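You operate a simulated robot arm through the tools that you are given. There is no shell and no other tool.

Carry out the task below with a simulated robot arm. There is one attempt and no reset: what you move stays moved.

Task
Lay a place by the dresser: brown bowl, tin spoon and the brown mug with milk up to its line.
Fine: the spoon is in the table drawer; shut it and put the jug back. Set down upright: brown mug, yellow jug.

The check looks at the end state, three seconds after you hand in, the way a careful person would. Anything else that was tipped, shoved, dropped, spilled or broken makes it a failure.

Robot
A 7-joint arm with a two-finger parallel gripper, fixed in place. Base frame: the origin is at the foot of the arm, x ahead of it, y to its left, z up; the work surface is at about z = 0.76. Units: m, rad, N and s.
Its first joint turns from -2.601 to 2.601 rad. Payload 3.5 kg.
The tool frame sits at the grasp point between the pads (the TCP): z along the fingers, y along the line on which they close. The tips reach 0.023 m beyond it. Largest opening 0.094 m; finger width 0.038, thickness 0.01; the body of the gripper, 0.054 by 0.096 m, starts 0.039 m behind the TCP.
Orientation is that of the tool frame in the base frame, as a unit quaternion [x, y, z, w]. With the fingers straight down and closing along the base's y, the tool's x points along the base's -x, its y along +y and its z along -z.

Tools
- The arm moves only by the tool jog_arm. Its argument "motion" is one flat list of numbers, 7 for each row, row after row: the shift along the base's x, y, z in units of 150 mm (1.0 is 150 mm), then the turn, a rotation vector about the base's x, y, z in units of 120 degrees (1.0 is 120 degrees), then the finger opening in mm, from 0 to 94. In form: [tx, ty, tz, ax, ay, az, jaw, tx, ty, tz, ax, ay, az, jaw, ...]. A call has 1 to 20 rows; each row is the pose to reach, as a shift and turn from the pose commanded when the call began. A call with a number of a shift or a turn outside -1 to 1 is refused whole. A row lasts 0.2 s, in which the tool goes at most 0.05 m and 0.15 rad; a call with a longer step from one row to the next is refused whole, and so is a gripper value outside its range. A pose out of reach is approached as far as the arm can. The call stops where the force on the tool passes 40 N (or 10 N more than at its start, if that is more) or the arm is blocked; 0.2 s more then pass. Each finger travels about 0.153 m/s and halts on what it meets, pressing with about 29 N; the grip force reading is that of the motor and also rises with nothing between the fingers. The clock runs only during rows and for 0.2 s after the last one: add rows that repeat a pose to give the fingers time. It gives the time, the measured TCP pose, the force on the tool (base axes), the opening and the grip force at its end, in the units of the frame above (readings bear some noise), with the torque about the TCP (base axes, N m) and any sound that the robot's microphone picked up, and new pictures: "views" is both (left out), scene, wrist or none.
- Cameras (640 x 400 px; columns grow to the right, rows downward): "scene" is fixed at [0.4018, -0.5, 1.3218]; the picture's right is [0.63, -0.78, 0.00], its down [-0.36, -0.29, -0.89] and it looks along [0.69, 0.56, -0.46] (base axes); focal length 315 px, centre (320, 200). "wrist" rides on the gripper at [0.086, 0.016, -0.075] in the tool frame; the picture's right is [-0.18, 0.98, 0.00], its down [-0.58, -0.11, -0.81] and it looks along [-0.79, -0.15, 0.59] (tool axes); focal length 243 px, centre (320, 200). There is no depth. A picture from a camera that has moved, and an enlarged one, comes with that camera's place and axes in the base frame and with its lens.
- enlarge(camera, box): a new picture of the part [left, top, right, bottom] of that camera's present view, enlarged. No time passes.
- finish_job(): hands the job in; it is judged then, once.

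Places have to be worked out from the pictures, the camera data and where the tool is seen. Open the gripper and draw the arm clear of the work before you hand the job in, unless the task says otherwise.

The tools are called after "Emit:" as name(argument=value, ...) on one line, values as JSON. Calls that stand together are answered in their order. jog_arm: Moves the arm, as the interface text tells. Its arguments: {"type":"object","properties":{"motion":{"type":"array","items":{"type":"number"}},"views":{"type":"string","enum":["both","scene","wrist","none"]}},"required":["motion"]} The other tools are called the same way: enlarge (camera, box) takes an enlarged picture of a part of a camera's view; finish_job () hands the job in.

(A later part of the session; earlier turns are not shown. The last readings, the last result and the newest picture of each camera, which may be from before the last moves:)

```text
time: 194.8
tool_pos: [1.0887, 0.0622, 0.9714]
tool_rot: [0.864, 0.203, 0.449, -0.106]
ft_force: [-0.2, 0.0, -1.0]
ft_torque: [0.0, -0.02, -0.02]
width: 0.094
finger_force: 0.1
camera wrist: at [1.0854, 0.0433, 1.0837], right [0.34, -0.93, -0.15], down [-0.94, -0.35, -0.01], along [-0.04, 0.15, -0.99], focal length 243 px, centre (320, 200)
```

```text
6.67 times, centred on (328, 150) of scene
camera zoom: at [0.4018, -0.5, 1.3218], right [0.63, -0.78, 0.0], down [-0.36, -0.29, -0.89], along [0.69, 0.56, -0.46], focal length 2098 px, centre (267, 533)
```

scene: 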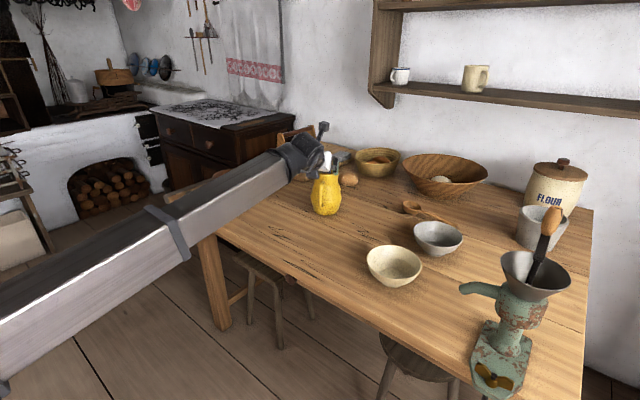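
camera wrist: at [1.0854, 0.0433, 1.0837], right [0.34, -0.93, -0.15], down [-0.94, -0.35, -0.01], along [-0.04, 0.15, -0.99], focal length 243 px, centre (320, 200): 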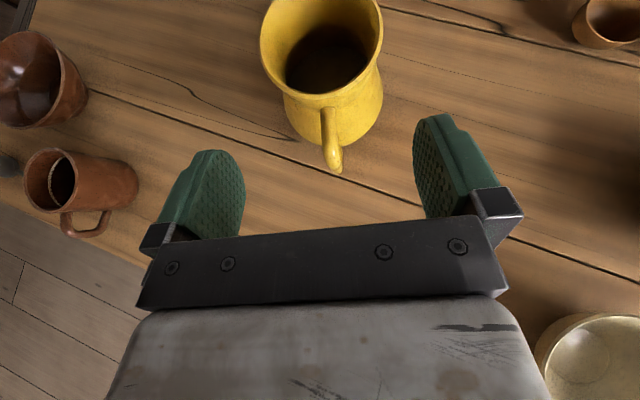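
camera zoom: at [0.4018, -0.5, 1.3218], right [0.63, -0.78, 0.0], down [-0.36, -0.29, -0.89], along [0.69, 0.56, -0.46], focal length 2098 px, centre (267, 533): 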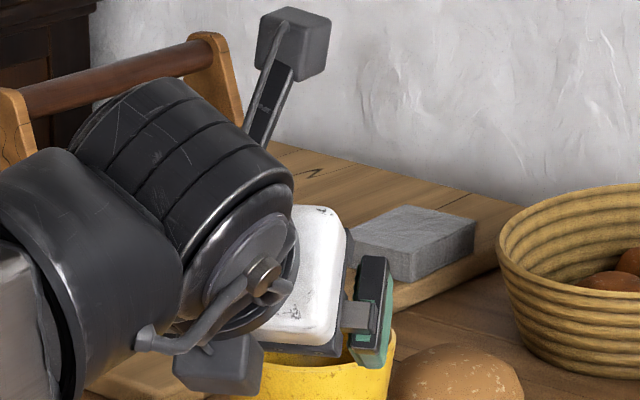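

Checking geometry, this tilted grasp would put the palm block onto the handle, and pads would only pinch the rim. Better: grasp from straight above (pads spanning rim to upper belly) with the nominal spin, then pour toward the robot side later. Backing off up and away first.

Emit:
jog_arm(motion=[-0.03, -0.012, 0.04, 0, 0, 0, 94, -0.12, -0.05, 0.18, 0, 0, 0, 94, -0.24, -0.09, 0.38, 0, 0, 0, 94, -0.36, -0.13, 0.58, 0, 0, 0, 94, -0.47, -0.17, 0.78, 0, 0, 0, 94, -0.56, -0.2, 0.94, 0, 0, 0, 94, -0.59, -0.215, 0.99, 0, 0, 0, 94], views="none")

Emit:
jog_arm(motion=[0, 0, 0, -0.0293, -0.0146, 0.023, 94, 0, 0, 0, -0.0784, -0.0391, 0.0616, 94, 0, 0, 0, -0.1275, -0.0636, 0.1001, 94, 0, 0, 0, -0.1766, -0.0881, 0.1387, 94, 0, 0, 0, -0.2257, -0.1125, 0.1772, 94, 0, 0, 0, -0.2748, -0.137, 0.2158, 94, 0, 0, 0, -0.3239, -0.1615, 0.2543, 94, 0, 0, 0, -0.373, -0.186, 0.2929, 94, 0, 0, 0, -0.4221, -0.2105, 0.3314, 94, 0, 0, 0, -0.4712, -0.235, 0.37, 94, 0, 0, 0, -0.5203, -0.2594, 0.4085, 94, 0, 0, 0, -0.5694, -0.2839, 0.4471, 94, 0, 0, 0, -0.6185, -0.3084, 0.4857, 94, 0, 0, 0, -0.6676, -0.3329, 0.5242, 94, 0, 0, 0, -0.7167, -0.3574, 0.5628, 94, 0, 0, 0, -0.7328, -0.3654, 0.5754, 94], views="none")

Emit:
jog_arm(motion=[0, 0, 0, -0.0293, -0.0146, 0.023, 94, 0, 0, 0, -0.0784, -0.0391, 0.0616, 94, 0, 0, 0, -0.1275, -0.0636, 0.1001, 94, 0, 0, 0, -0.1766, -0.0881, 0.1387, 94, 0, 0, 0, -0.2257, -0.1125, 0.1772, 94, 0, 0, 0, -0.2748, -0.137, 0.2158, 94, 0, 0, 0, -0.3239, -0.1615, 0.2543, 94, 0, 0, 0, -0.3664, -0.1827, 0.2877, 94, 0, 0, 0, -0.3664, -0.1827, 0.2877, 94])

```text
time: 196.4
tool_pos: [1.0007, 0.0291, 1.1193]
tool_rot: [0.864, 0.203, 0.449, -0.106]
ft_force: [0.2, 0.2, 0.1]
ft_torque: [-0.03, 0.0, 0.01]
width: 0.0941
finger_force: 0.0
```

```text
time: 199.8
tool_pos: [0.9998, 0.0296, 1.1188]
tool_rot: [0.256, 0.85, 0.315, 0.336]
ft_force: [1.5, -0.5, 0.0]
ft_torque: [0.02, 0.0, -0.01]
width: 0.0938
finger_force: 0.0
```

```text
time: 201.8
tool_pos: [0.9998, 0.0303, 1.119]
tool_rot: [-0.205, 0.863, 0.105, 0.45]
ft_force: [0.4, 0.3, 0.3]
ft_torque: [0.03, -0.01, 0.01]
width: 0.094
finger_force: 0.1
camera wrist: at [0.8933, -0.0048, 1.0907], right [-0.35, 0.93, 0.15], down [-0.24, -0.24, 0.94], along [0.91, 0.29, 0.31], focal length 243 px, centre (320, 200)
```

scene: 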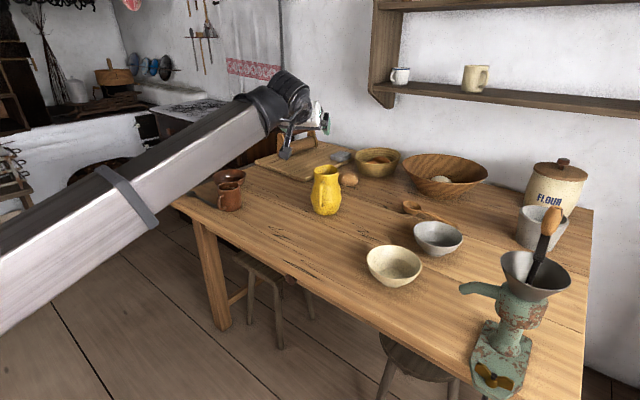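
wrist: 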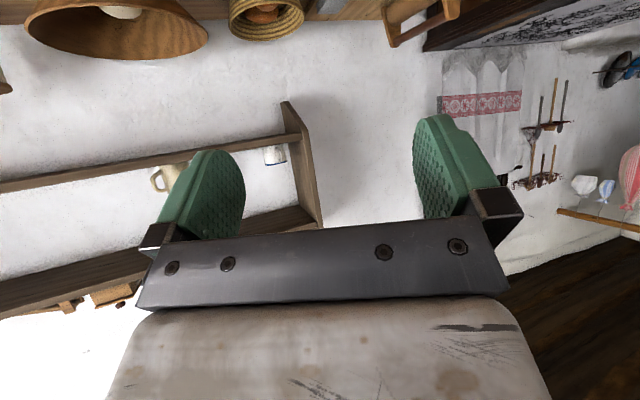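

Nominal spin reached. Pitching the tool down to near-vertical while moving out toward the jug.

Emit:
jog_arm(motion=[0.05, 0.02, 0, -0.009, 0.018, 0, 94, 0.18, 0.06, -0.02, -0.0336, 0.0671, 0, 94, 0.32, 0.11, -0.06, -0.0635, 0.1267, 0, 94, 0.46, 0.17, -0.1, -0.0933, 0.1863, 0, 94, 0.6, 0.22, -0.15, -0.1232, 0.2459, 0, 94, 0.72, 0.27, -0.2, -0.153, 0.3055, 0, 94, 0.8, 0.3, -0.25, -0.1791, 0.3577, 0, 94, 0.8, 0.3, -0.27, -0.1866, 0.3726, 0, 94, 0.8, 0.3, -0.27, -0.1866, 0.3726, 0, 94])

```text
time: 203.8
tool_pos: [1.1211, 0.0732, 1.0773]
tool_rot: [-0.23, 0.972, 0.009, 0.042]
ft_force: [0.7, 0.2, -0.1]
ft_torque: [-0.01, 0.01, 0.0]
width: 0.0941
finger_force: 0.1
camera wrist: at [1.0298, 0.0489, 1.1449], right [-0.28, 0.96, 0.01], down [0.5, 0.13, 0.85], along [0.82, 0.24, -0.52], focal length 243 px, centre (320, 200)
```

scene: 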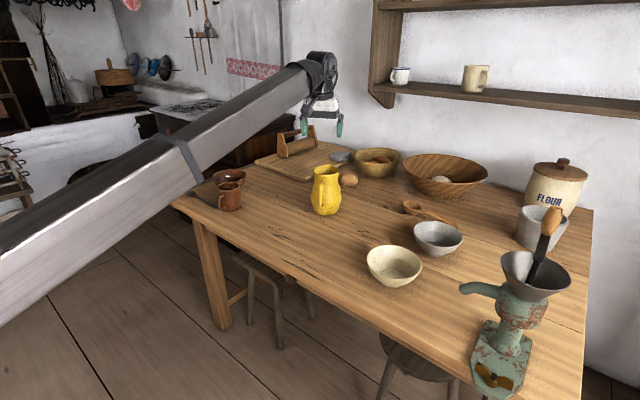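
wrist: 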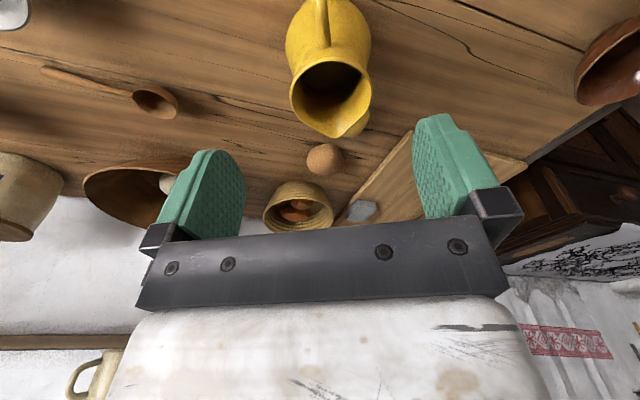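

Good, near-vertical and free. Moving above the jug with the tool fully vertical, still 8 cm above its rim, to test reach and alignment.

Emit:
jog_arm(motion=[0.03, 0.02, -0.03, -0.002, 0.004, 0, 94, 0.11, 0.06, -0.1, -0.006, 0.012, 0, 94, 0.22, 0.12, -0.19, -0.0105, 0.021, 0, 94, 0.33, 0.18, -0.28, -0.015, 0.03, 0, 94, 0.41, 0.22, -0.35, -0.0186, 0.0373, 0, 94, 0.44, 0.233, -0.38, -0.0186, 0.0373, 0, 94, 0.44, 0.233, -0.38, -0.0186, 0.0373, 0, 94])

```text
time: 205.4
tool_pos: [1.1873, 0.1092, 1.0212]
tool_rot: [-0.231, 0.973, -0.001, 0.0]
ft_force: [0.3, 0.1, -0.4]
ft_torque: [0.0, -0.03, 0.0]
width: 0.0939
finger_force: 0.1
camera wrist: at [1.1014, 0.0871, 1.0957], right [-0.28, 0.96, 0.0], down [0.57, 0.16, 0.81], along [0.78, 0.22, -0.59], focal length 243 px, centre (320, 200)
```

scene: 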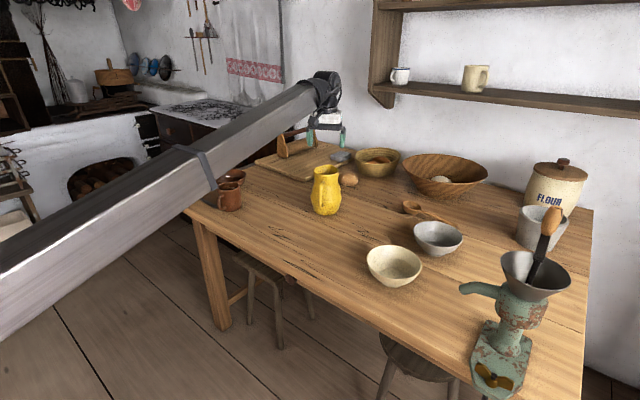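
wrist: 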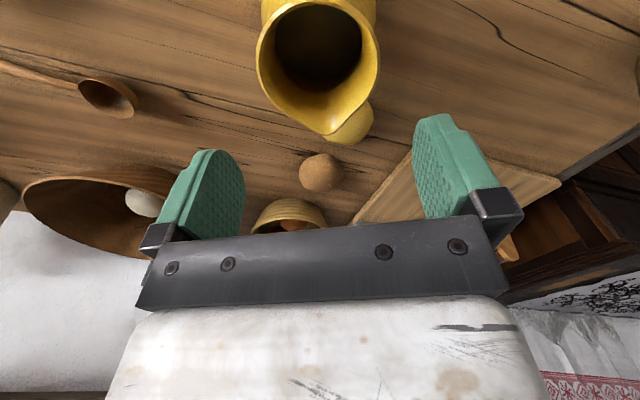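

Vertical is reachable here. Enlarging to measure the jug's rim against the fingers.

Emit:
enlarge(camera="wrist", box=[230, 0, 406, 110])

Emit:
enlarge(camera="wrist", box=[230, 60, 406, 170])

```text
3.64 times, centred on (318, 55) of wrist
camera zoom: at [1.1014, 0.0871, 1.0957], right [-0.28, 0.96, 0.0], down [0.57, 0.16, 0.81], along [0.78, 0.22, -0.59], focal length 882 px, centre (327, 727)
```

zoom: 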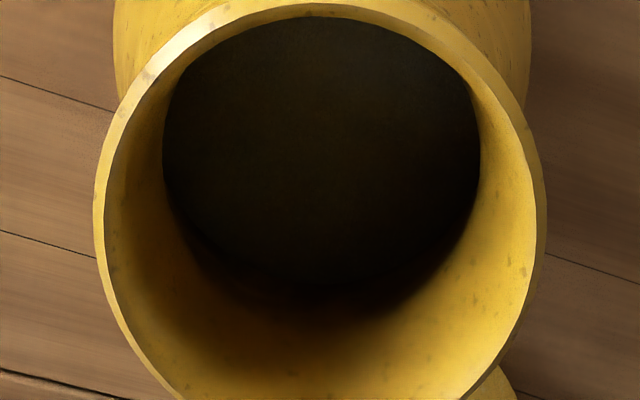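

```text
3.64 times, centred on (318, 115) of wrist
camera zoom: at [1.1014, 0.0871, 1.0957], right [-0.28, 0.96, 0.0], down [0.57, 0.16, 0.81], along [0.78, 0.22, -0.59], focal length 882 px, centre (327, 509)
```

zoom: 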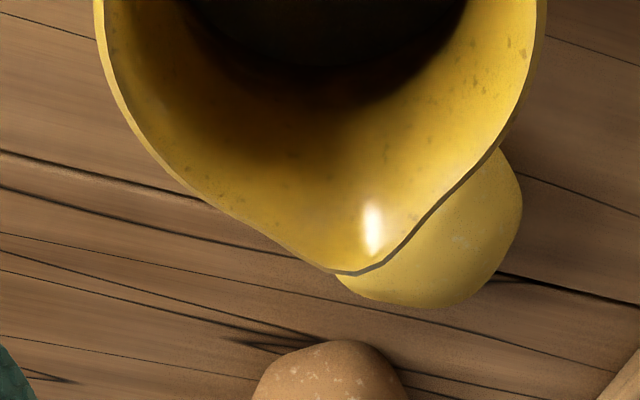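

The views disagree slightly on the jug's position; let me compare with the initial scene view to see whether it moved.

Emit:
enlarge(camera="scene", box=[300, 155, 380, 205])

Emit:
enlarge(camera="scene", box=[280, 110, 440, 210])

```text
8.00 times, centred on (340, 180) of scene
camera zoom: at [0.4018, -0.5, 1.3218], right [0.63, -0.78, 0.0], down [-0.36, -0.29, -0.89], along [0.69, 0.56, -0.46], focal length 2517 px, centre (160, 360)
```

zoom: 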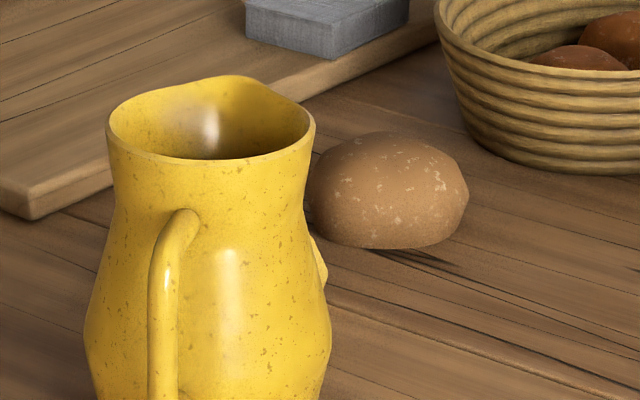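

```text
4.00 times, centred on (360, 160) of scene
camera zoom: at [0.4018, -0.5, 1.3218], right [0.63, -0.78, 0.0], down [-0.36, -0.29, -0.89], along [0.69, 0.56, -0.46], focal length 1259 px, centre (160, 360)
```

zoom: 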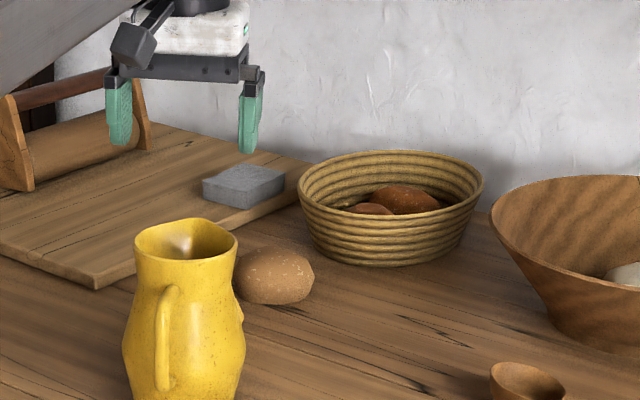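

The jug hasn't moved. Correcting for perspective, its axis is at (1.187, 0.1085), within ~1 mm of the tool axis. Descending to 2 cm above the rim for a fine check.

Emit:
jog_arm(motion=[0, 0, -0.04, 0, 0, 0, 94, 0, 0, -0.14, 0, 0, 0, 94, 0, 0, -0.26, 0, 0, 0, 94, 0, 0, -0.36, 0, 0, 0, 94, 0, 0, -0.41, 0, 0, 0, 94, 0, 0, -0.41, 0, 0, 0, 94])

Emit:
enlarge(camera="wrist", box=[160, 60, 480, 240])

Emit:
enlarge(camera="scene", box=[280, 130, 376, 190])

```text
time: 206.8
tool_pos: [1.1867, 0.1095, 0.9597]
tool_rot: [-0.231, 0.973, -0.001, 0.0]
ft_force: [0.0, -0.6, -0.2]
ft_torque: [0.03, 0.03, -0.01]
width: 0.0937
finger_force: 0.0
camera wrist: at [1.1008, 0.0863, 1.034], right [-0.28, 0.96, 0.0], down [0.57, 0.16, 0.81], along [0.78, 0.22, -0.59], focal length 243 px, centre (320, 200)
```

scene: 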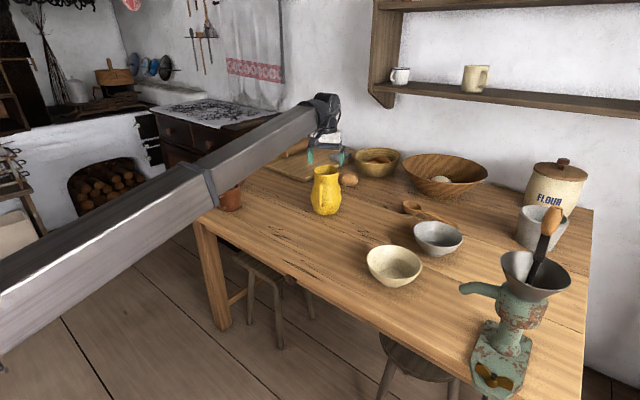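
wrist: 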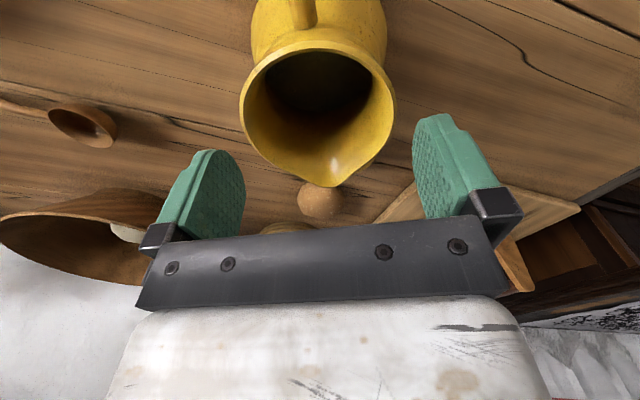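

```text
2.00 times, centred on (320, 150) of wrist
camera zoom: at [1.1008, 0.0863, 1.034], right [-0.28, 0.96, 0.0], down [0.57, 0.16, 0.81], along [0.78, 0.22, -0.59], focal length 485 px, centre (320, 300)
```

zoom: 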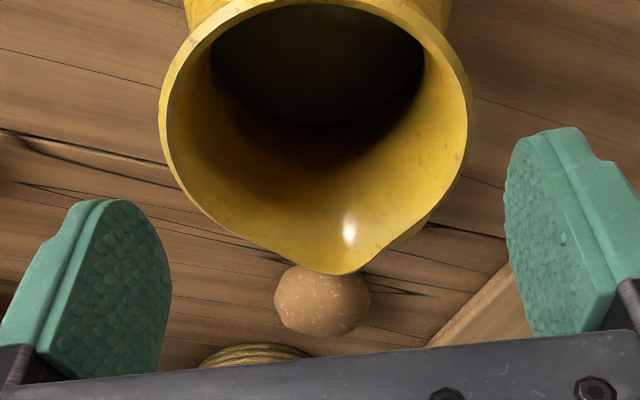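

```text
6.67 times, centred on (328, 160) of scene
camera zoom: at [0.4018, -0.5, 1.3218], right [0.63, -0.78, 0.0], down [-0.36, -0.29, -0.89], along [0.69, 0.56, -0.46], focal length 2098 px, centre (267, 467)
```

zoom: 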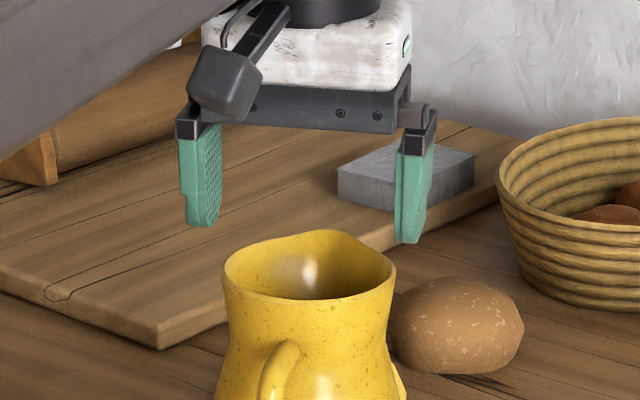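

Fingers straddle the rim with ~2.5 mm each side; relative view suggests a ~1 mm correction. Descending slowly with that shift, watching force.

Emit:
jog_arm(motion=[0.0024, -0.0048, -0.02, 0, 0, 0, 94, 0.0024, -0.0048, -0.07, 0, 0, 0, 94, 0.0024, -0.0048, -0.13, 0, 0, 0, 94, 0.0024, -0.0048, -0.19, 0, 0, 0, 94, 0.0024, -0.0048, -0.25, 0, 0, 0, 94, 0.0024, -0.0048, -0.27, 0, 0, 0, 94])

Emit:
enlarge(camera="wrist", box=[160, 80, 480, 260])

Emit:
enlarge(camera="scene", box=[280, 140, 376, 200])

```text
time: 208.2
tool_pos: [1.187, 0.1091, 0.9196]
tool_rot: [-0.23, 0.973, -0.001, -0.001]
ft_force: [-1.3, -0.8, 0.6]
ft_torque: [0.02, 0.02, 0.01]
width: 0.0941
finger_force: 0.0
camera wrist: at [1.1013, 0.0855, 0.9934], right [-0.28, 0.96, 0.0], down [0.57, 0.16, 0.81], along [0.77, 0.22, -0.59], focal length 243 px, centre (320, 200)
```

scene: 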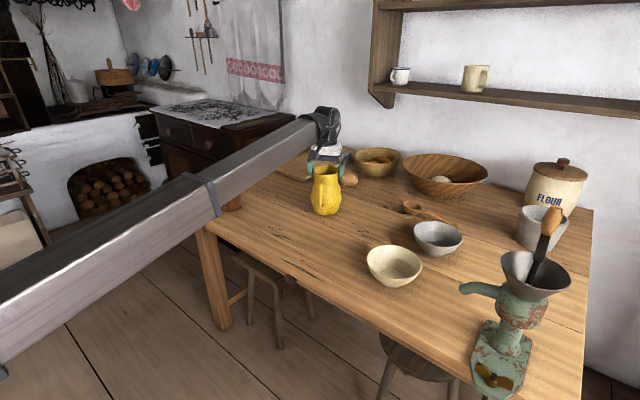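
wrist: 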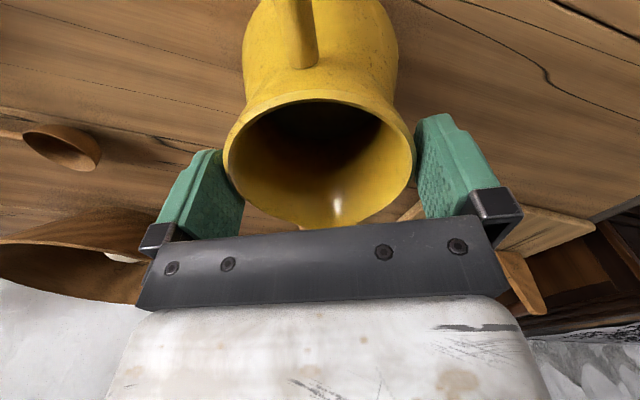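

```text
2.00 times, centred on (320, 170) of wrist
camera zoom: at [1.1013, 0.0855, 0.9934], right [-0.28, 0.96, 0.0], down [0.57, 0.16, 0.81], along [0.77, 0.22, -0.59], focal length 485 px, centre (320, 260)
```

zoom: 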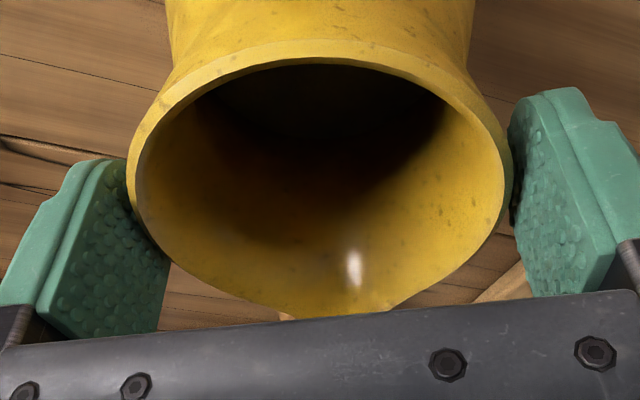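

```text
6.67 times, centred on (328, 170) of scene
camera zoom: at [0.4018, -0.5, 1.3218], right [0.63, -0.78, 0.0], down [-0.36, -0.29, -0.89], along [0.69, 0.56, -0.46], focal length 2098 px, centre (267, 400)
```

zoom: 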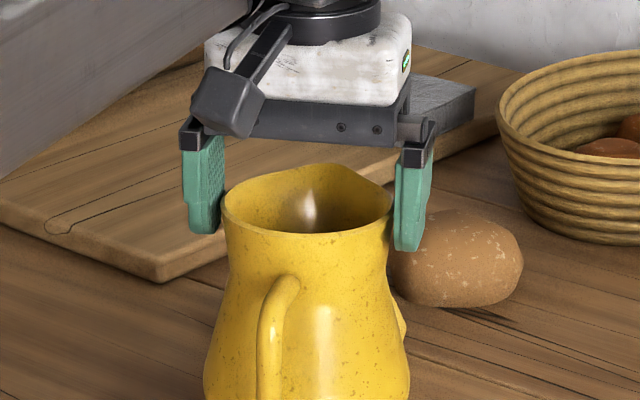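

The fingertips are past the rim with no contact. Continuing down carefully to TCP z≈0.882.

Emit:
jog_arm(motion=[0.002, -0.004, -0.02, 0, 0, 0, 94, 0.002, -0.004, -0.06, 0, 0, 0, 94, 0.002, -0.004, -0.1, 0, 0, 0, 94, 0.002, -0.004, -0.14, 0, 0, 0, 94, 0.002, -0.004, -0.18, 0, 0, 0, 94, 0.002, -0.004, -0.21, 0, 0, 0, 94, 0.002, -0.004, -0.23, 0, 0, 0, 94, 0.002, -0.004, -0.23, 0, 0, 0, 94])

Emit:
enlarge(camera="scene", box=[280, 140, 376, 200])

```text
time: 210.0
tool_pos: [1.1877, 0.1086, 0.8848]
tool_rot: [-0.23, 0.973, -0.001, 0.0]
ft_force: [-1.4, -0.3, 0.1]
ft_torque: [0.01, -0.01, 0.04]
width: 0.0937
finger_force: 0.1
camera wrist: at [1.1018, 0.0851, 0.9591], right [-0.28, 0.96, 0.0], down [0.57, 0.16, 0.81], along [0.78, 0.22, -0.59], focal length 243 px, centre (320, 200)
```

scene: 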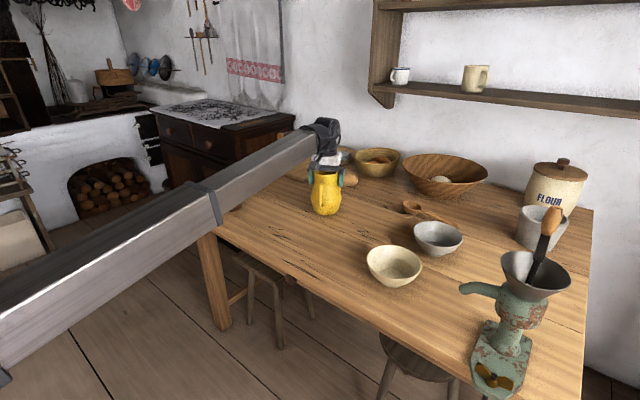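
wrist: 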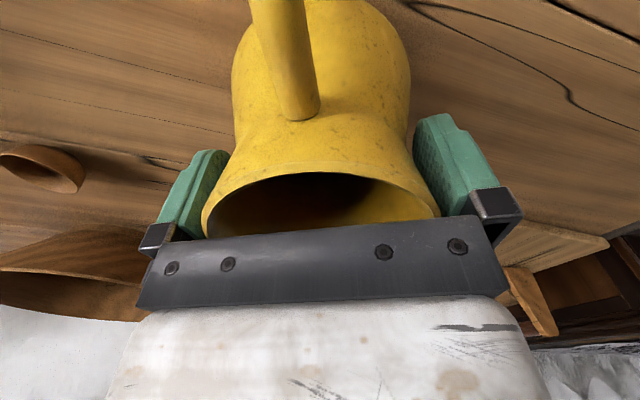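

```text
6.67 times, centred on (328, 170) of scene
camera zoom: at [0.4018, -0.5, 1.3218], right [0.63, -0.78, 0.0], down [-0.36, -0.29, -0.89], along [0.69, 0.56, -0.46], focal length 2098 px, centre (267, 400)
```

zoom: 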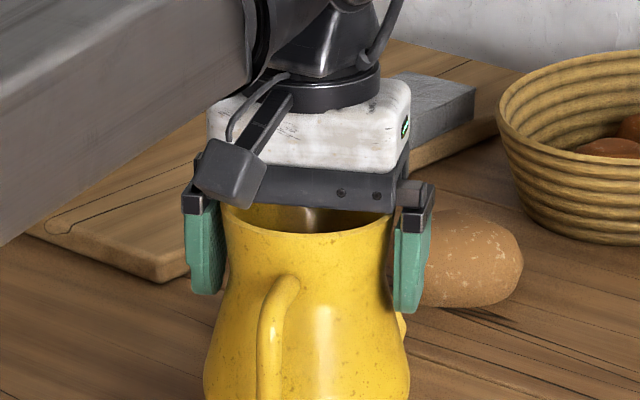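

Still free. There's room for ~6 mm more depth, which brings the tips onto the upper belly; going down and then closing gently.

Emit:
jog_arm(motion=[0, 0, -0.015, 0, 0, 0, 94, 0, 0, -0.03, 0, 0, 0, 94, 0, 0, -0.043, 0, 0, 0, 94, 0, 0, -0.043, 0, 0, 0, 94], views="none")

Emit:
jog_arm(motion=[0, 0, 0, 0, 0, 0, 92, 0, 0, 0, 0, 0, 0, 90, 0, 0, 0, 0, 0, 0, 88, 0, 0, 0, 0, 0, 0, 86, 0, 0, 0, 0, 0, 0, 82, 0, 0, 0, 0, 0, 0, 76, 0, 0, 0, 0, 0, 0, 70, 0, 0, 0, 0, 0, 0, 70])

```text
time: 211.0
tool_pos: [1.1872, 0.1084, 0.8776]
tool_rot: [-0.23, 0.973, -0.001, 0.0]
ft_force: [0.1, 0.5, 0.0]
ft_torque: [-0.01, -0.01, -0.03]
width: 0.094
finger_force: 0.1
```

```text
time: 212.8
tool_pos: [1.1869, 0.1083, 0.8785]
tool_rot: [-0.23, 0.973, 0.0, 0.0]
ft_force: [-1.4, 2.7, 0.7]
ft_torque: [0.24, 0.2, -0.01]
width: 0.0889
finger_force: 28.5
camera wrist: at [1.1018, 0.0853, 0.9528], right [-0.28, 0.96, 0.0], down [0.57, 0.16, 0.81], along [0.78, 0.22, -0.59], focal length 243 px, centre (320, 200)
```

scene: 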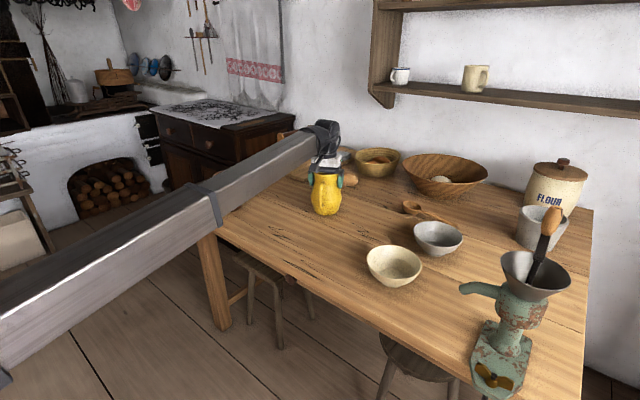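
wrist: 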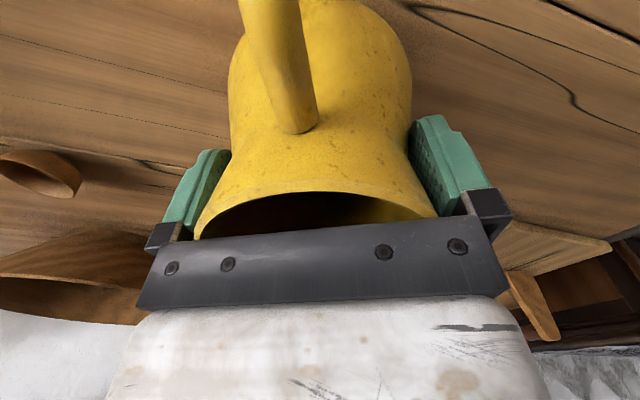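

Gripped at 88.9 mm. Lifting very slowly a couple of centimetres to feel the weight.

Emit:
jog_arm(motion=[0, 0, 0.01, 0, 0, 0, 70, 0, 0, 0.025, 0, 0, 0, 70, 0, 0, 0.05, 0, 0, 0, 70, 0, 0, 0.08, 0, 0, 0, 70, 0, 0, 0.11, 0, 0, 0, 70, 0, 0, 0.13, 0, 0, 0, 70, 0, 0, 0.133, 0, 0, 0, 70, 0, 0, 0.133, 0, 0, 0, 70])

Emit:
enlarge(camera="scene", box=[270, 140, 398, 220])

```text
time: 214.6
tool_pos: [1.1873, 0.1068, 0.8983]
tool_rot: [-0.23, 0.973, 0.0, 0.0]
ft_force: [-0.4, 0.3, -5.2]
ft_torque: [0.02, -0.04, 0.0]
width: 0.0889
finger_force: 29.4
camera wrist: at [1.1017, 0.0851, 0.9728], right [-0.28, 0.96, 0.0], down [0.57, 0.16, 0.81], along [0.77, 0.22, -0.59], focal length 243 px, centre (320, 200)
```

scene: 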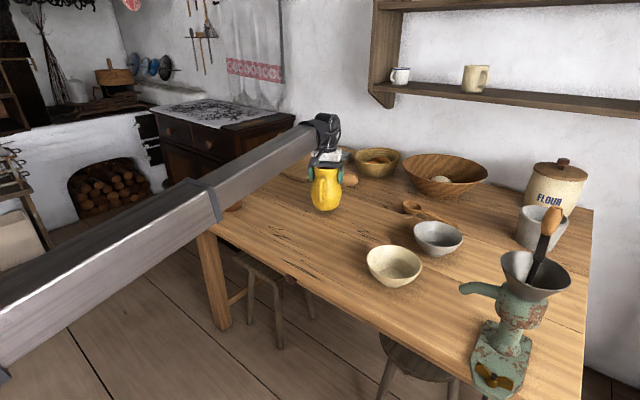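
wrist: 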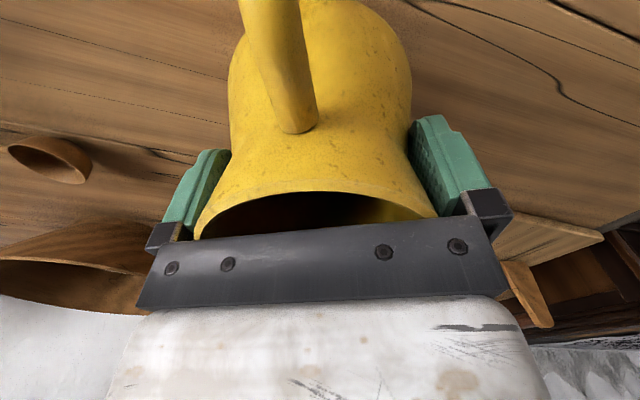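

```text
5.00 times, centred on (334, 180) of scene
camera zoom: at [0.4018, -0.5, 1.3218], right [0.63, -0.78, 0.0], down [-0.36, -0.29, -0.89], along [0.69, 0.56, -0.46], focal length 1573 px, centre (250, 300)
```

zoom: 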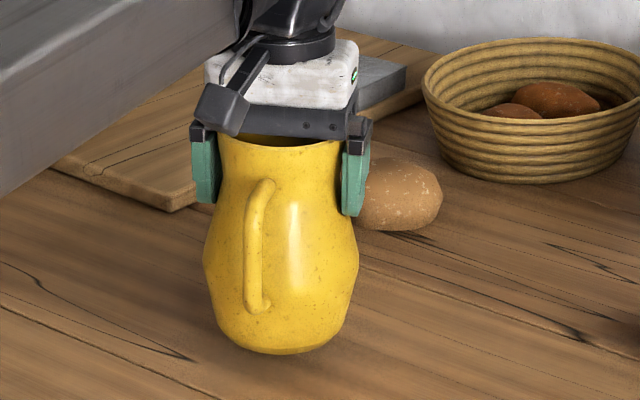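

The jug is held firmly and hangs level (about 0.53 kg). Lifting it smoothly to z≈1.05.

Emit:
jog_arm(motion=[0, 0, 0.02, 0, 0, 0, 70, 0, 0, 0.06, 0, 0, 0, 70, 0, 0, 0.12, 0, 0, 0, 70, 0, 0, 0.2, 0, 0, 0, 70, 0, 0, 0.3, 0, 0, 0, 70, 0, 0, 0.4, 0, 0, 0, 70, 0, 0, 0.5, 0, 0, 0, 70, 0, 0, 0.6, 0, 0, 0, 70, 0, 0, 0.7, 0, 0, 0, 70, 0, 0, 0.8, 0, 0, 0, 70, 0, 0, 0.88, 0, 0, 0, 70, 0, 0, 0.94, 0, 0, 0, 70, 0, 0, 0.98, 0, 0, 0, 70, 0, 0, 1.0, 0, 0, 0, 70])

```text
time: 217.6
tool_pos: [1.1869, 0.1089, 1.0481]
tool_rot: [-0.23, 0.973, -0.001, 0.0]
ft_force: [0.4, -0.5, -6.6]
ft_torque: [0.02, -0.02, -0.02]
width: 0.0887
finger_force: 29.2
camera wrist: at [1.1018, 0.0849, 1.1224], right [-0.28, 0.96, 0.0], down [0.57, 0.16, 0.81], along [0.77, 0.22, -0.59], focal length 243 px, centre (320, 200)
```

scene: 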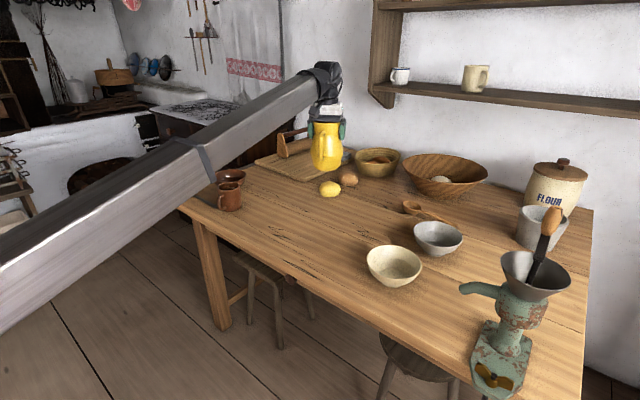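
wrist: 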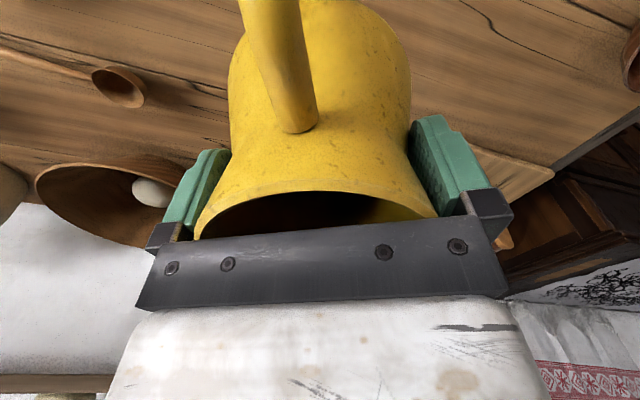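

Carrying the jug slowly toward the mug while turning it about the vertical so the spout will face the mug from the far side.

Emit:
jog_arm(motion=[-0.005, 0.01, 0, 0, 0, 0.01, 70, -0.02, 0.04, 0, 0, 0, 0.03, 70, -0.04, 0.09, 0, 0, 0, 0.06, 70, -0.06, 0.15, 0, 0, 0, 0.1, 70, -0.08, 0.21, 0, 0, 0, 0.14, 70, -0.1, 0.27, 0, 0, 0, 0.18, 70, -0.13, 0.33, 0, 0, 0, 0.22, 70, -0.15, 0.4, 0, 0, 0, 0.26, 70, -0.17, 0.46, 0, 0, 0, 0.3, 70, -0.2, 0.53, 0, 0, 0, 0.34, 70, -0.22, 0.6, 0, 0, 0, 0.38, 70, -0.25, 0.67, 0, 0, 0, 0.42, 70, -0.28, 0.74, 0, 0, 0, 0.46, 70, -0.3, 0.8, 0, 0, 0, 0.5, 70, -0.32, 0.85, 0, 0, 0, 0.53, 70, -0.33, 0.87, 0, 0, 0, 0.55, 70, -0.33, 0.87, 0, 0, 0, 0.555, 70])

```text
time: 221.2
tool_pos: [1.1373, 0.2388, 1.0486]
tool_rot: [0.728, -0.686, 0.0, -0.001]
ft_force: [-0.2, 0.4, -6.1]
ft_torque: [0.06, 0.0, -0.04]
width: 0.0889
finger_force: 28.8
camera wrist: at [1.1257, 0.1528, 1.1229], right [-0.99, 0.13, 0.0], down [0.07, 0.59, 0.81], along [0.1, 0.8, -0.59], focal length 243 px, centre (320, 200)
```

scene: 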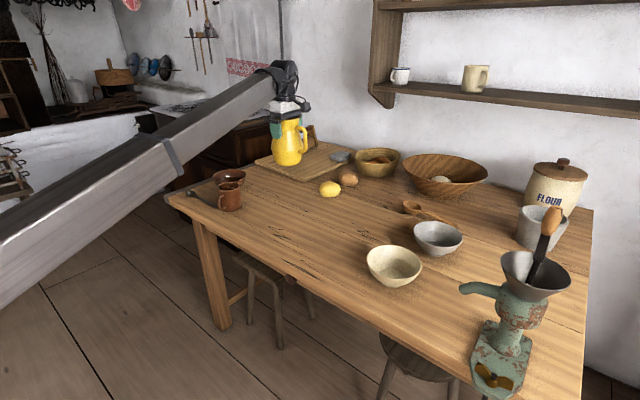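
wrist: 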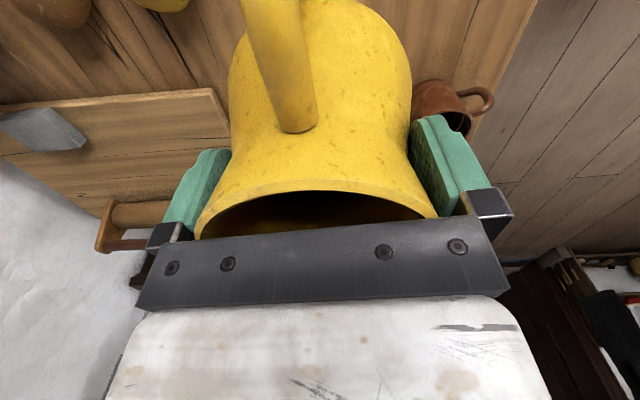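

Jug steady. Continuing the carry and the turn to bring the spout above the mug.

Emit:
jog_arm(motion=[-0.01, 0.01, 0, 0, 0, 0.01, 70, -0.03, 0.04, 0, 0, 0, 0.03, 70, -0.07, 0.09, 0, 0, 0, 0.06, 70, -0.11, 0.15, 0, 0, 0, 0.1, 70, -0.15, 0.21, 0, 0, 0, 0.14, 70, -0.2, 0.28, 0, 0, 0, 0.18, 70, -0.25, 0.35, 0, 0, 0, 0.22, 70, -0.3, 0.42, 0, 0, 0, 0.26, 70, -0.35, 0.49, 0, 0, 0, 0.3, 70, -0.4, 0.56, 0, 0, 0, 0.34, 70, -0.45, 0.63, 0, 0, 0, 0.38, 70, -0.5, 0.7, 0, 0, 0, 0.42, 70, -0.55, 0.77, 0, 0, 0, 0.46, 70, -0.59, 0.83, 0, 0, 0, 0.5, 70, -0.62, 0.88, 0, 0, 0, 0.53, 70, -0.64, 0.905, 0, 0, 0, 0.55, 70, -0.645, 0.913, 0, 0, 0, 0.555, 70])

```text
time: 224.8
tool_pos: [1.041, 0.3753, 1.0486]
tool_rot: [0.985, -0.175, 0.0, -0.001]
ft_force: [0.8, -0.3, -6.4]
ft_torque: [0.01, 0.01, 0.02]
width: 0.0887
finger_force: 29.1
camera wrist: at [1.1158, 0.3321, 1.1226], right [-0.51, -0.86, 0.0], down [-0.51, 0.3, 0.81], along [-0.69, 0.41, -0.59], focal length 243 px, centre (320, 200)
```

scene: 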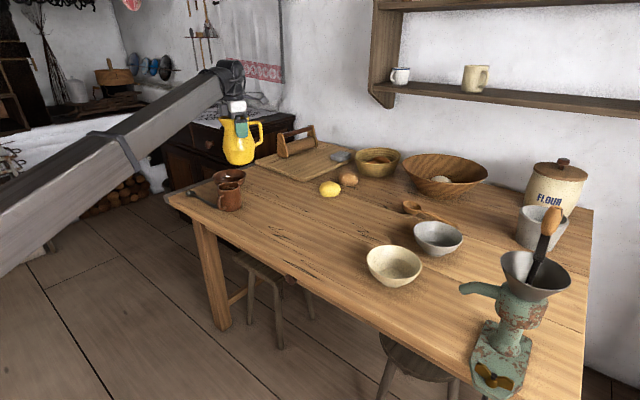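
wrist: 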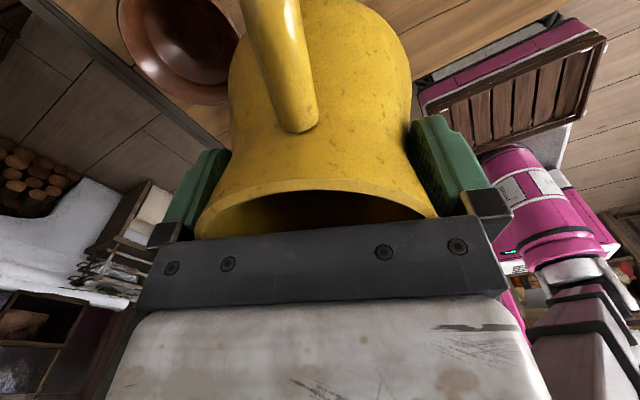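

Spout is right above the mug (spout azimuth ≈161°). Beginning to tilt slowly to 30° while lowering, keeping the lip over the mug's centre.

Emit:
jog_arm(motion=[0.003, -0.001, -0.03, -0.004, -0.0118, 0, 70, 0.008, -0.002, -0.08, -0.0114, -0.0331, 0, 70, 0.014, -0.004, -0.14, -0.0195, -0.0567, 0, 70, 0.02, -0.006, -0.2, -0.0277, -0.0804, 0, 70, 0.027, -0.008, -0.26, -0.0358, -0.104, 0, 70, 0.033, -0.01, -0.32, -0.044, -0.1277, 0, 70, 0.04, -0.012, -0.38, -0.0521, -0.1513, 0, 70, 0.047, -0.014, -0.44, -0.0602, -0.1749, 0, 70, 0.053, -0.016, -0.49, -0.0684, -0.1986, 0, 70, 0.057, -0.017, -0.52, -0.0765, -0.2222, 0, 70, 0.059, -0.017, -0.533, -0.0814, -0.2364, 0, 70, 0.059, -0.017, -0.533, -0.0814, -0.2364, 0, 70])

Emit:
enlarge(camera="scene", box=[170, 100, 330, 200])

```text
time: 227.4
tool_pos: [1.0492, 0.3716, 0.9676]
tool_rot: [0.951, -0.17, 0.257, 0.04]
ft_force: [-0.5, 0.1, -6.1]
ft_torque: [0.07, 0.2, 0.02]
width: 0.0884
finger_force: 28.9
camera wrist: at [1.0784, 0.3451, 1.0757], right [-0.49, -0.87, -0.1], down [-0.82, 0.41, 0.41], along [-0.31, 0.28, -0.91], focal length 243 px, centre (320, 200)
```

scene: 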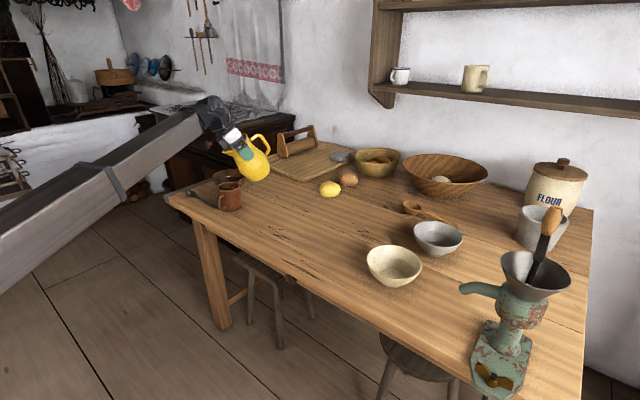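
wrist: 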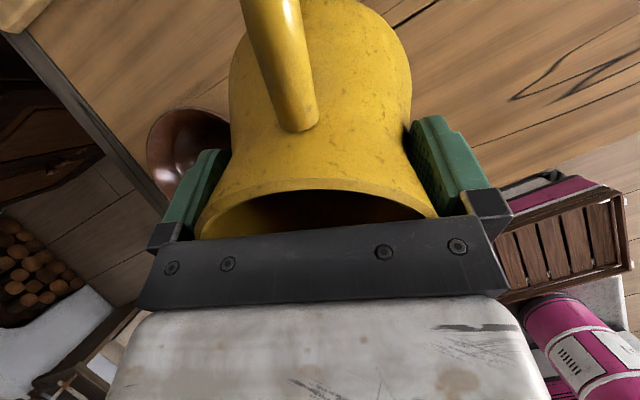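

```text
4.00 times, centred on (250, 150) of scene
camera zoom: at [0.4018, -0.5, 1.3218], right [0.63, -0.78, 0.0], down [-0.36, -0.29, -0.89], along [0.69, 0.56, -0.46], focal length 1259 px, centre (600, 400)
```

zoom: 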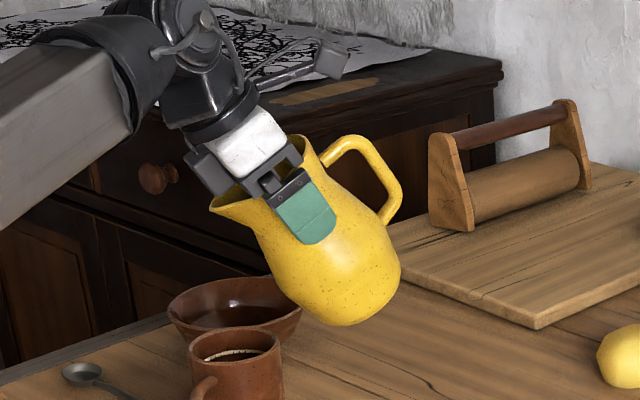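

Excellent: the lip is right above the mug centre and the jug isn't slipping. Tilting on to 45° while lowering the lip to about 0.905.

Emit:
jog_arm(motion=[-0.001, 0, -0.03, -0.004, -0.0118, 0, 70, -0.003, 0.001, -0.08, -0.0098, -0.0284, 0, 70, -0.005, 0.001, -0.13, -0.0155, -0.0449, 0, 70, -0.007, 0.002, -0.18, -0.0212, -0.0615, 0, 70, -0.008, 0.002, -0.23, -0.0269, -0.078, 0, 70, -0.01, 0.003, -0.27, -0.0326, -0.0946, 0, 70, -0.012, 0.004, -0.3, -0.0375, -0.1087, 0, 70, -0.012, 0.004, -0.32, -0.0407, -0.1182, 0, 70, -0.012, 0.004, -0.32, -0.0407, -0.1182, 0, 70])

Emit:
enlarge(camera="scene", box=[170, 120, 330, 220])

```text
time: 229.4
tool_pos: [1.0476, 0.3725, 0.9207]
tool_rot: [0.91, -0.162, 0.378, 0.059]
ft_force: [0.0, -0.1, -5.7]
ft_torque: [0.07, 0.25, 0.02]
width: 0.0884
finger_force: 28.9
camera wrist: at [1.0491, 0.3547, 1.0336], right [-0.45, -0.88, -0.15], down [-0.89, 0.43, 0.16], along [-0.08, 0.2, -0.98], focal length 243 px, centre (320, 200)
```

scene: 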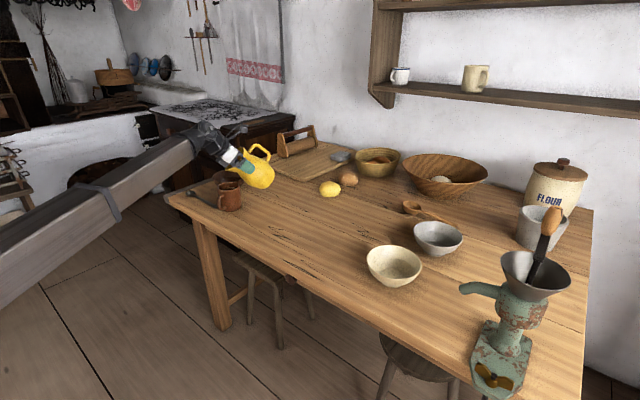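
wrist: 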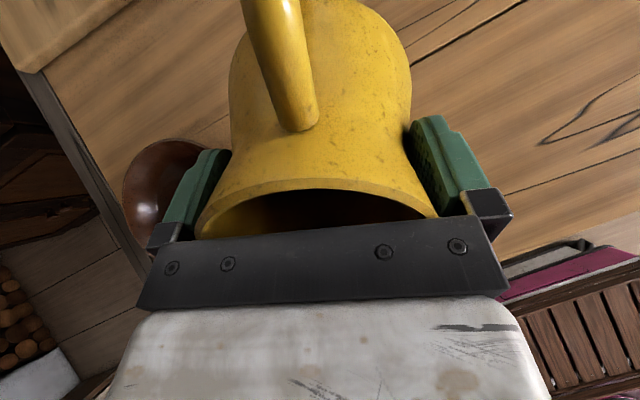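

```text
4.00 times, centred on (250, 170) of scene
camera zoom: at [0.4018, -0.5, 1.3218], right [0.63, -0.78, 0.0], down [-0.36, -0.29, -0.89], along [0.69, 0.56, -0.46], focal length 1259 px, centre (600, 320)
```

zoom: 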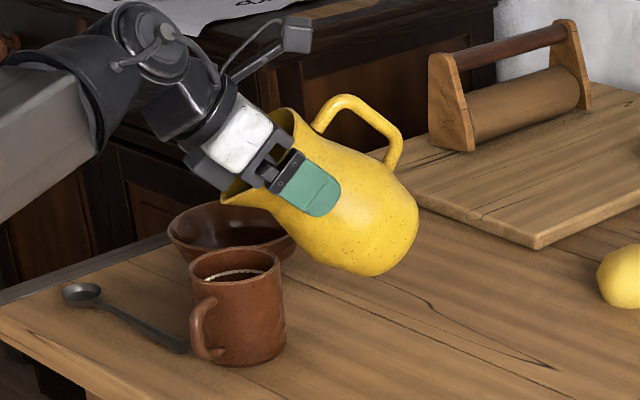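

No flow yet at 45°; lip still centered above the mug. Tilting to 55°.

Emit:
jog_arm(motion=[-0.003, 0.001, 0, -0.0034, -0.0099, 0, 70, -0.008, 0.003, 0, -0.0088, -0.0256, 0, 70, -0.013, 0.005, 0, -0.0149, -0.0433, 0, 70, -0.018, 0.006, 0, -0.021, -0.061, 0, 70, -0.022, 0.008, 0, -0.0257, -0.0749, 0, 70, -0.0227, 0.008, -0.001, -0.0271, -0.0788, 0, 70, -0.0227, 0.008, -0.001, -0.0271, -0.0788, 0, 70])

Emit:
enlarge(camera="scene", box=[180, 140, 308, 220])

```text
time: 231.0
tool_pos: [1.0447, 0.3752, 0.9209]
tool_rot: [0.873, -0.156, 0.456, 0.071]
ft_force: [0.2, 0.8, -6.3]
ft_torque: [0.11, 0.28, -0.01]
width: 0.088
finger_force: 28.6
camera wrist: at [1.0267, 0.3629, 1.0334], right [-0.43, -0.89, -0.17], down [-0.9, 0.44, -0.01], along [0.08, 0.15, -0.99], focal length 243 px, centre (320, 200)
```

scene: 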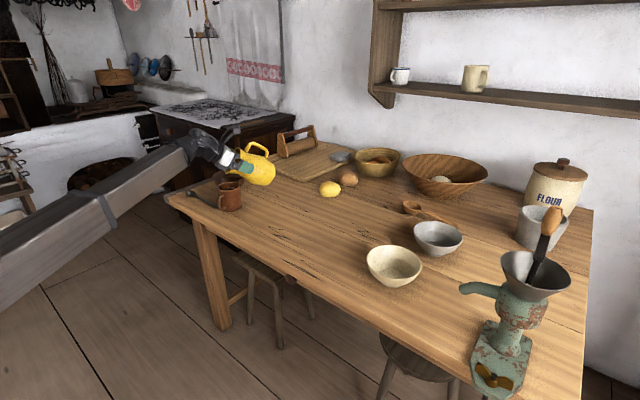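
wrist: 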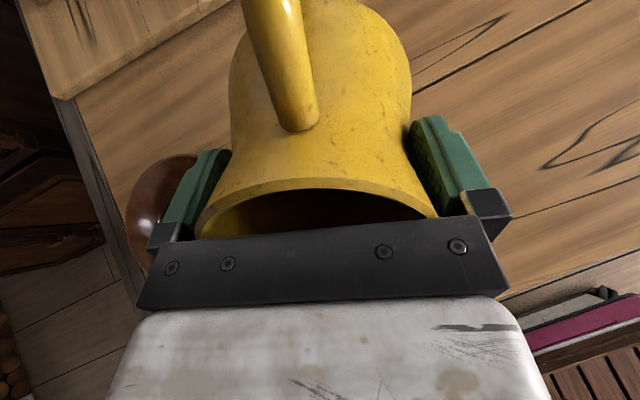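

```text
5.00 times, centred on (244, 180) of scene
camera zoom: at [0.4018, -0.5, 1.3218], right [0.63, -0.78, 0.0], down [-0.36, -0.29, -0.89], along [0.69, 0.56, -0.46], focal length 1573 px, centre (700, 300)
```

zoom: 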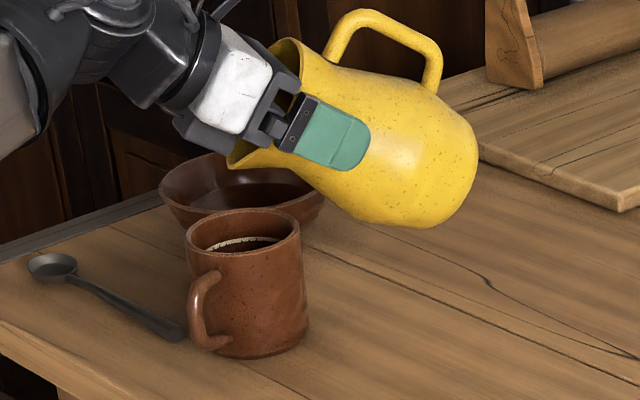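

Still no flow at 55°. Tilting on to 62°.

Emit:
jog_arm(motion=[-0.003, 0.001, 0.002, -0.003, -0.0088, 0, 70, -0.008, 0.003, 0.006, -0.0075, -0.0217, 0, 70, -0.014, 0.005, 0.01, -0.0125, -0.0364, 0, 70, -0.02, 0.007, 0.014, -0.0172, -0.05, 0, 70, -0.025, 0.008, 0.017, -0.0203, -0.0591, 0, 70, -0.025, 0.008, 0.017, -0.0203, -0.0591, 0, 70, -0.025, 0.008, 0.017, -0.0203, -0.0591, 0, 70], views="scene")

Emit:
enlarge(camera="scene", box=[190, 150, 286, 210])

```text
time: 232.6
tool_pos: [1.041, 0.3759, 0.9232]
tool_rot: [0.842, -0.149, 0.513, 0.079]
ft_force: [-0.6, -0.7, -6.4]
ft_torque: [0.11, 0.31, -0.02]
width: 0.0882
finger_force: 29.2
```

scene: 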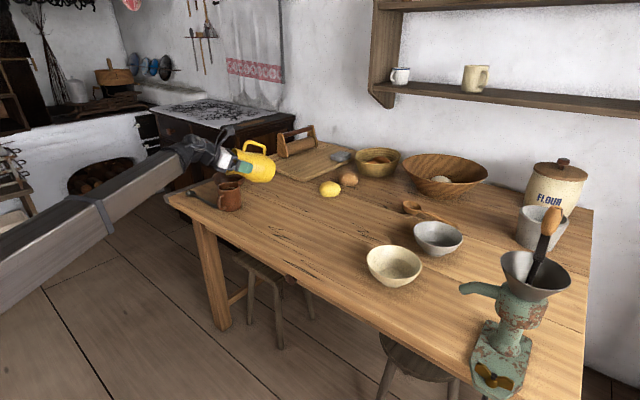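

```text
6.67 times, centred on (238, 180) of scene
camera zoom: at [0.4018, -0.5, 1.3218], right [0.63, -0.78, 0.0], down [-0.36, -0.29, -0.89], along [0.69, 0.56, -0.46], focal length 2098 px, centre (867, 333)
```

zoom: 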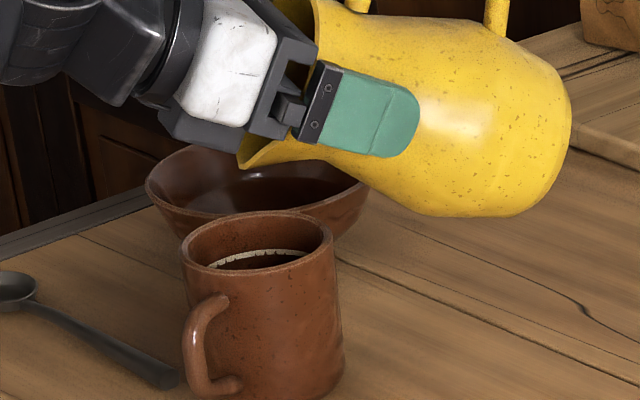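

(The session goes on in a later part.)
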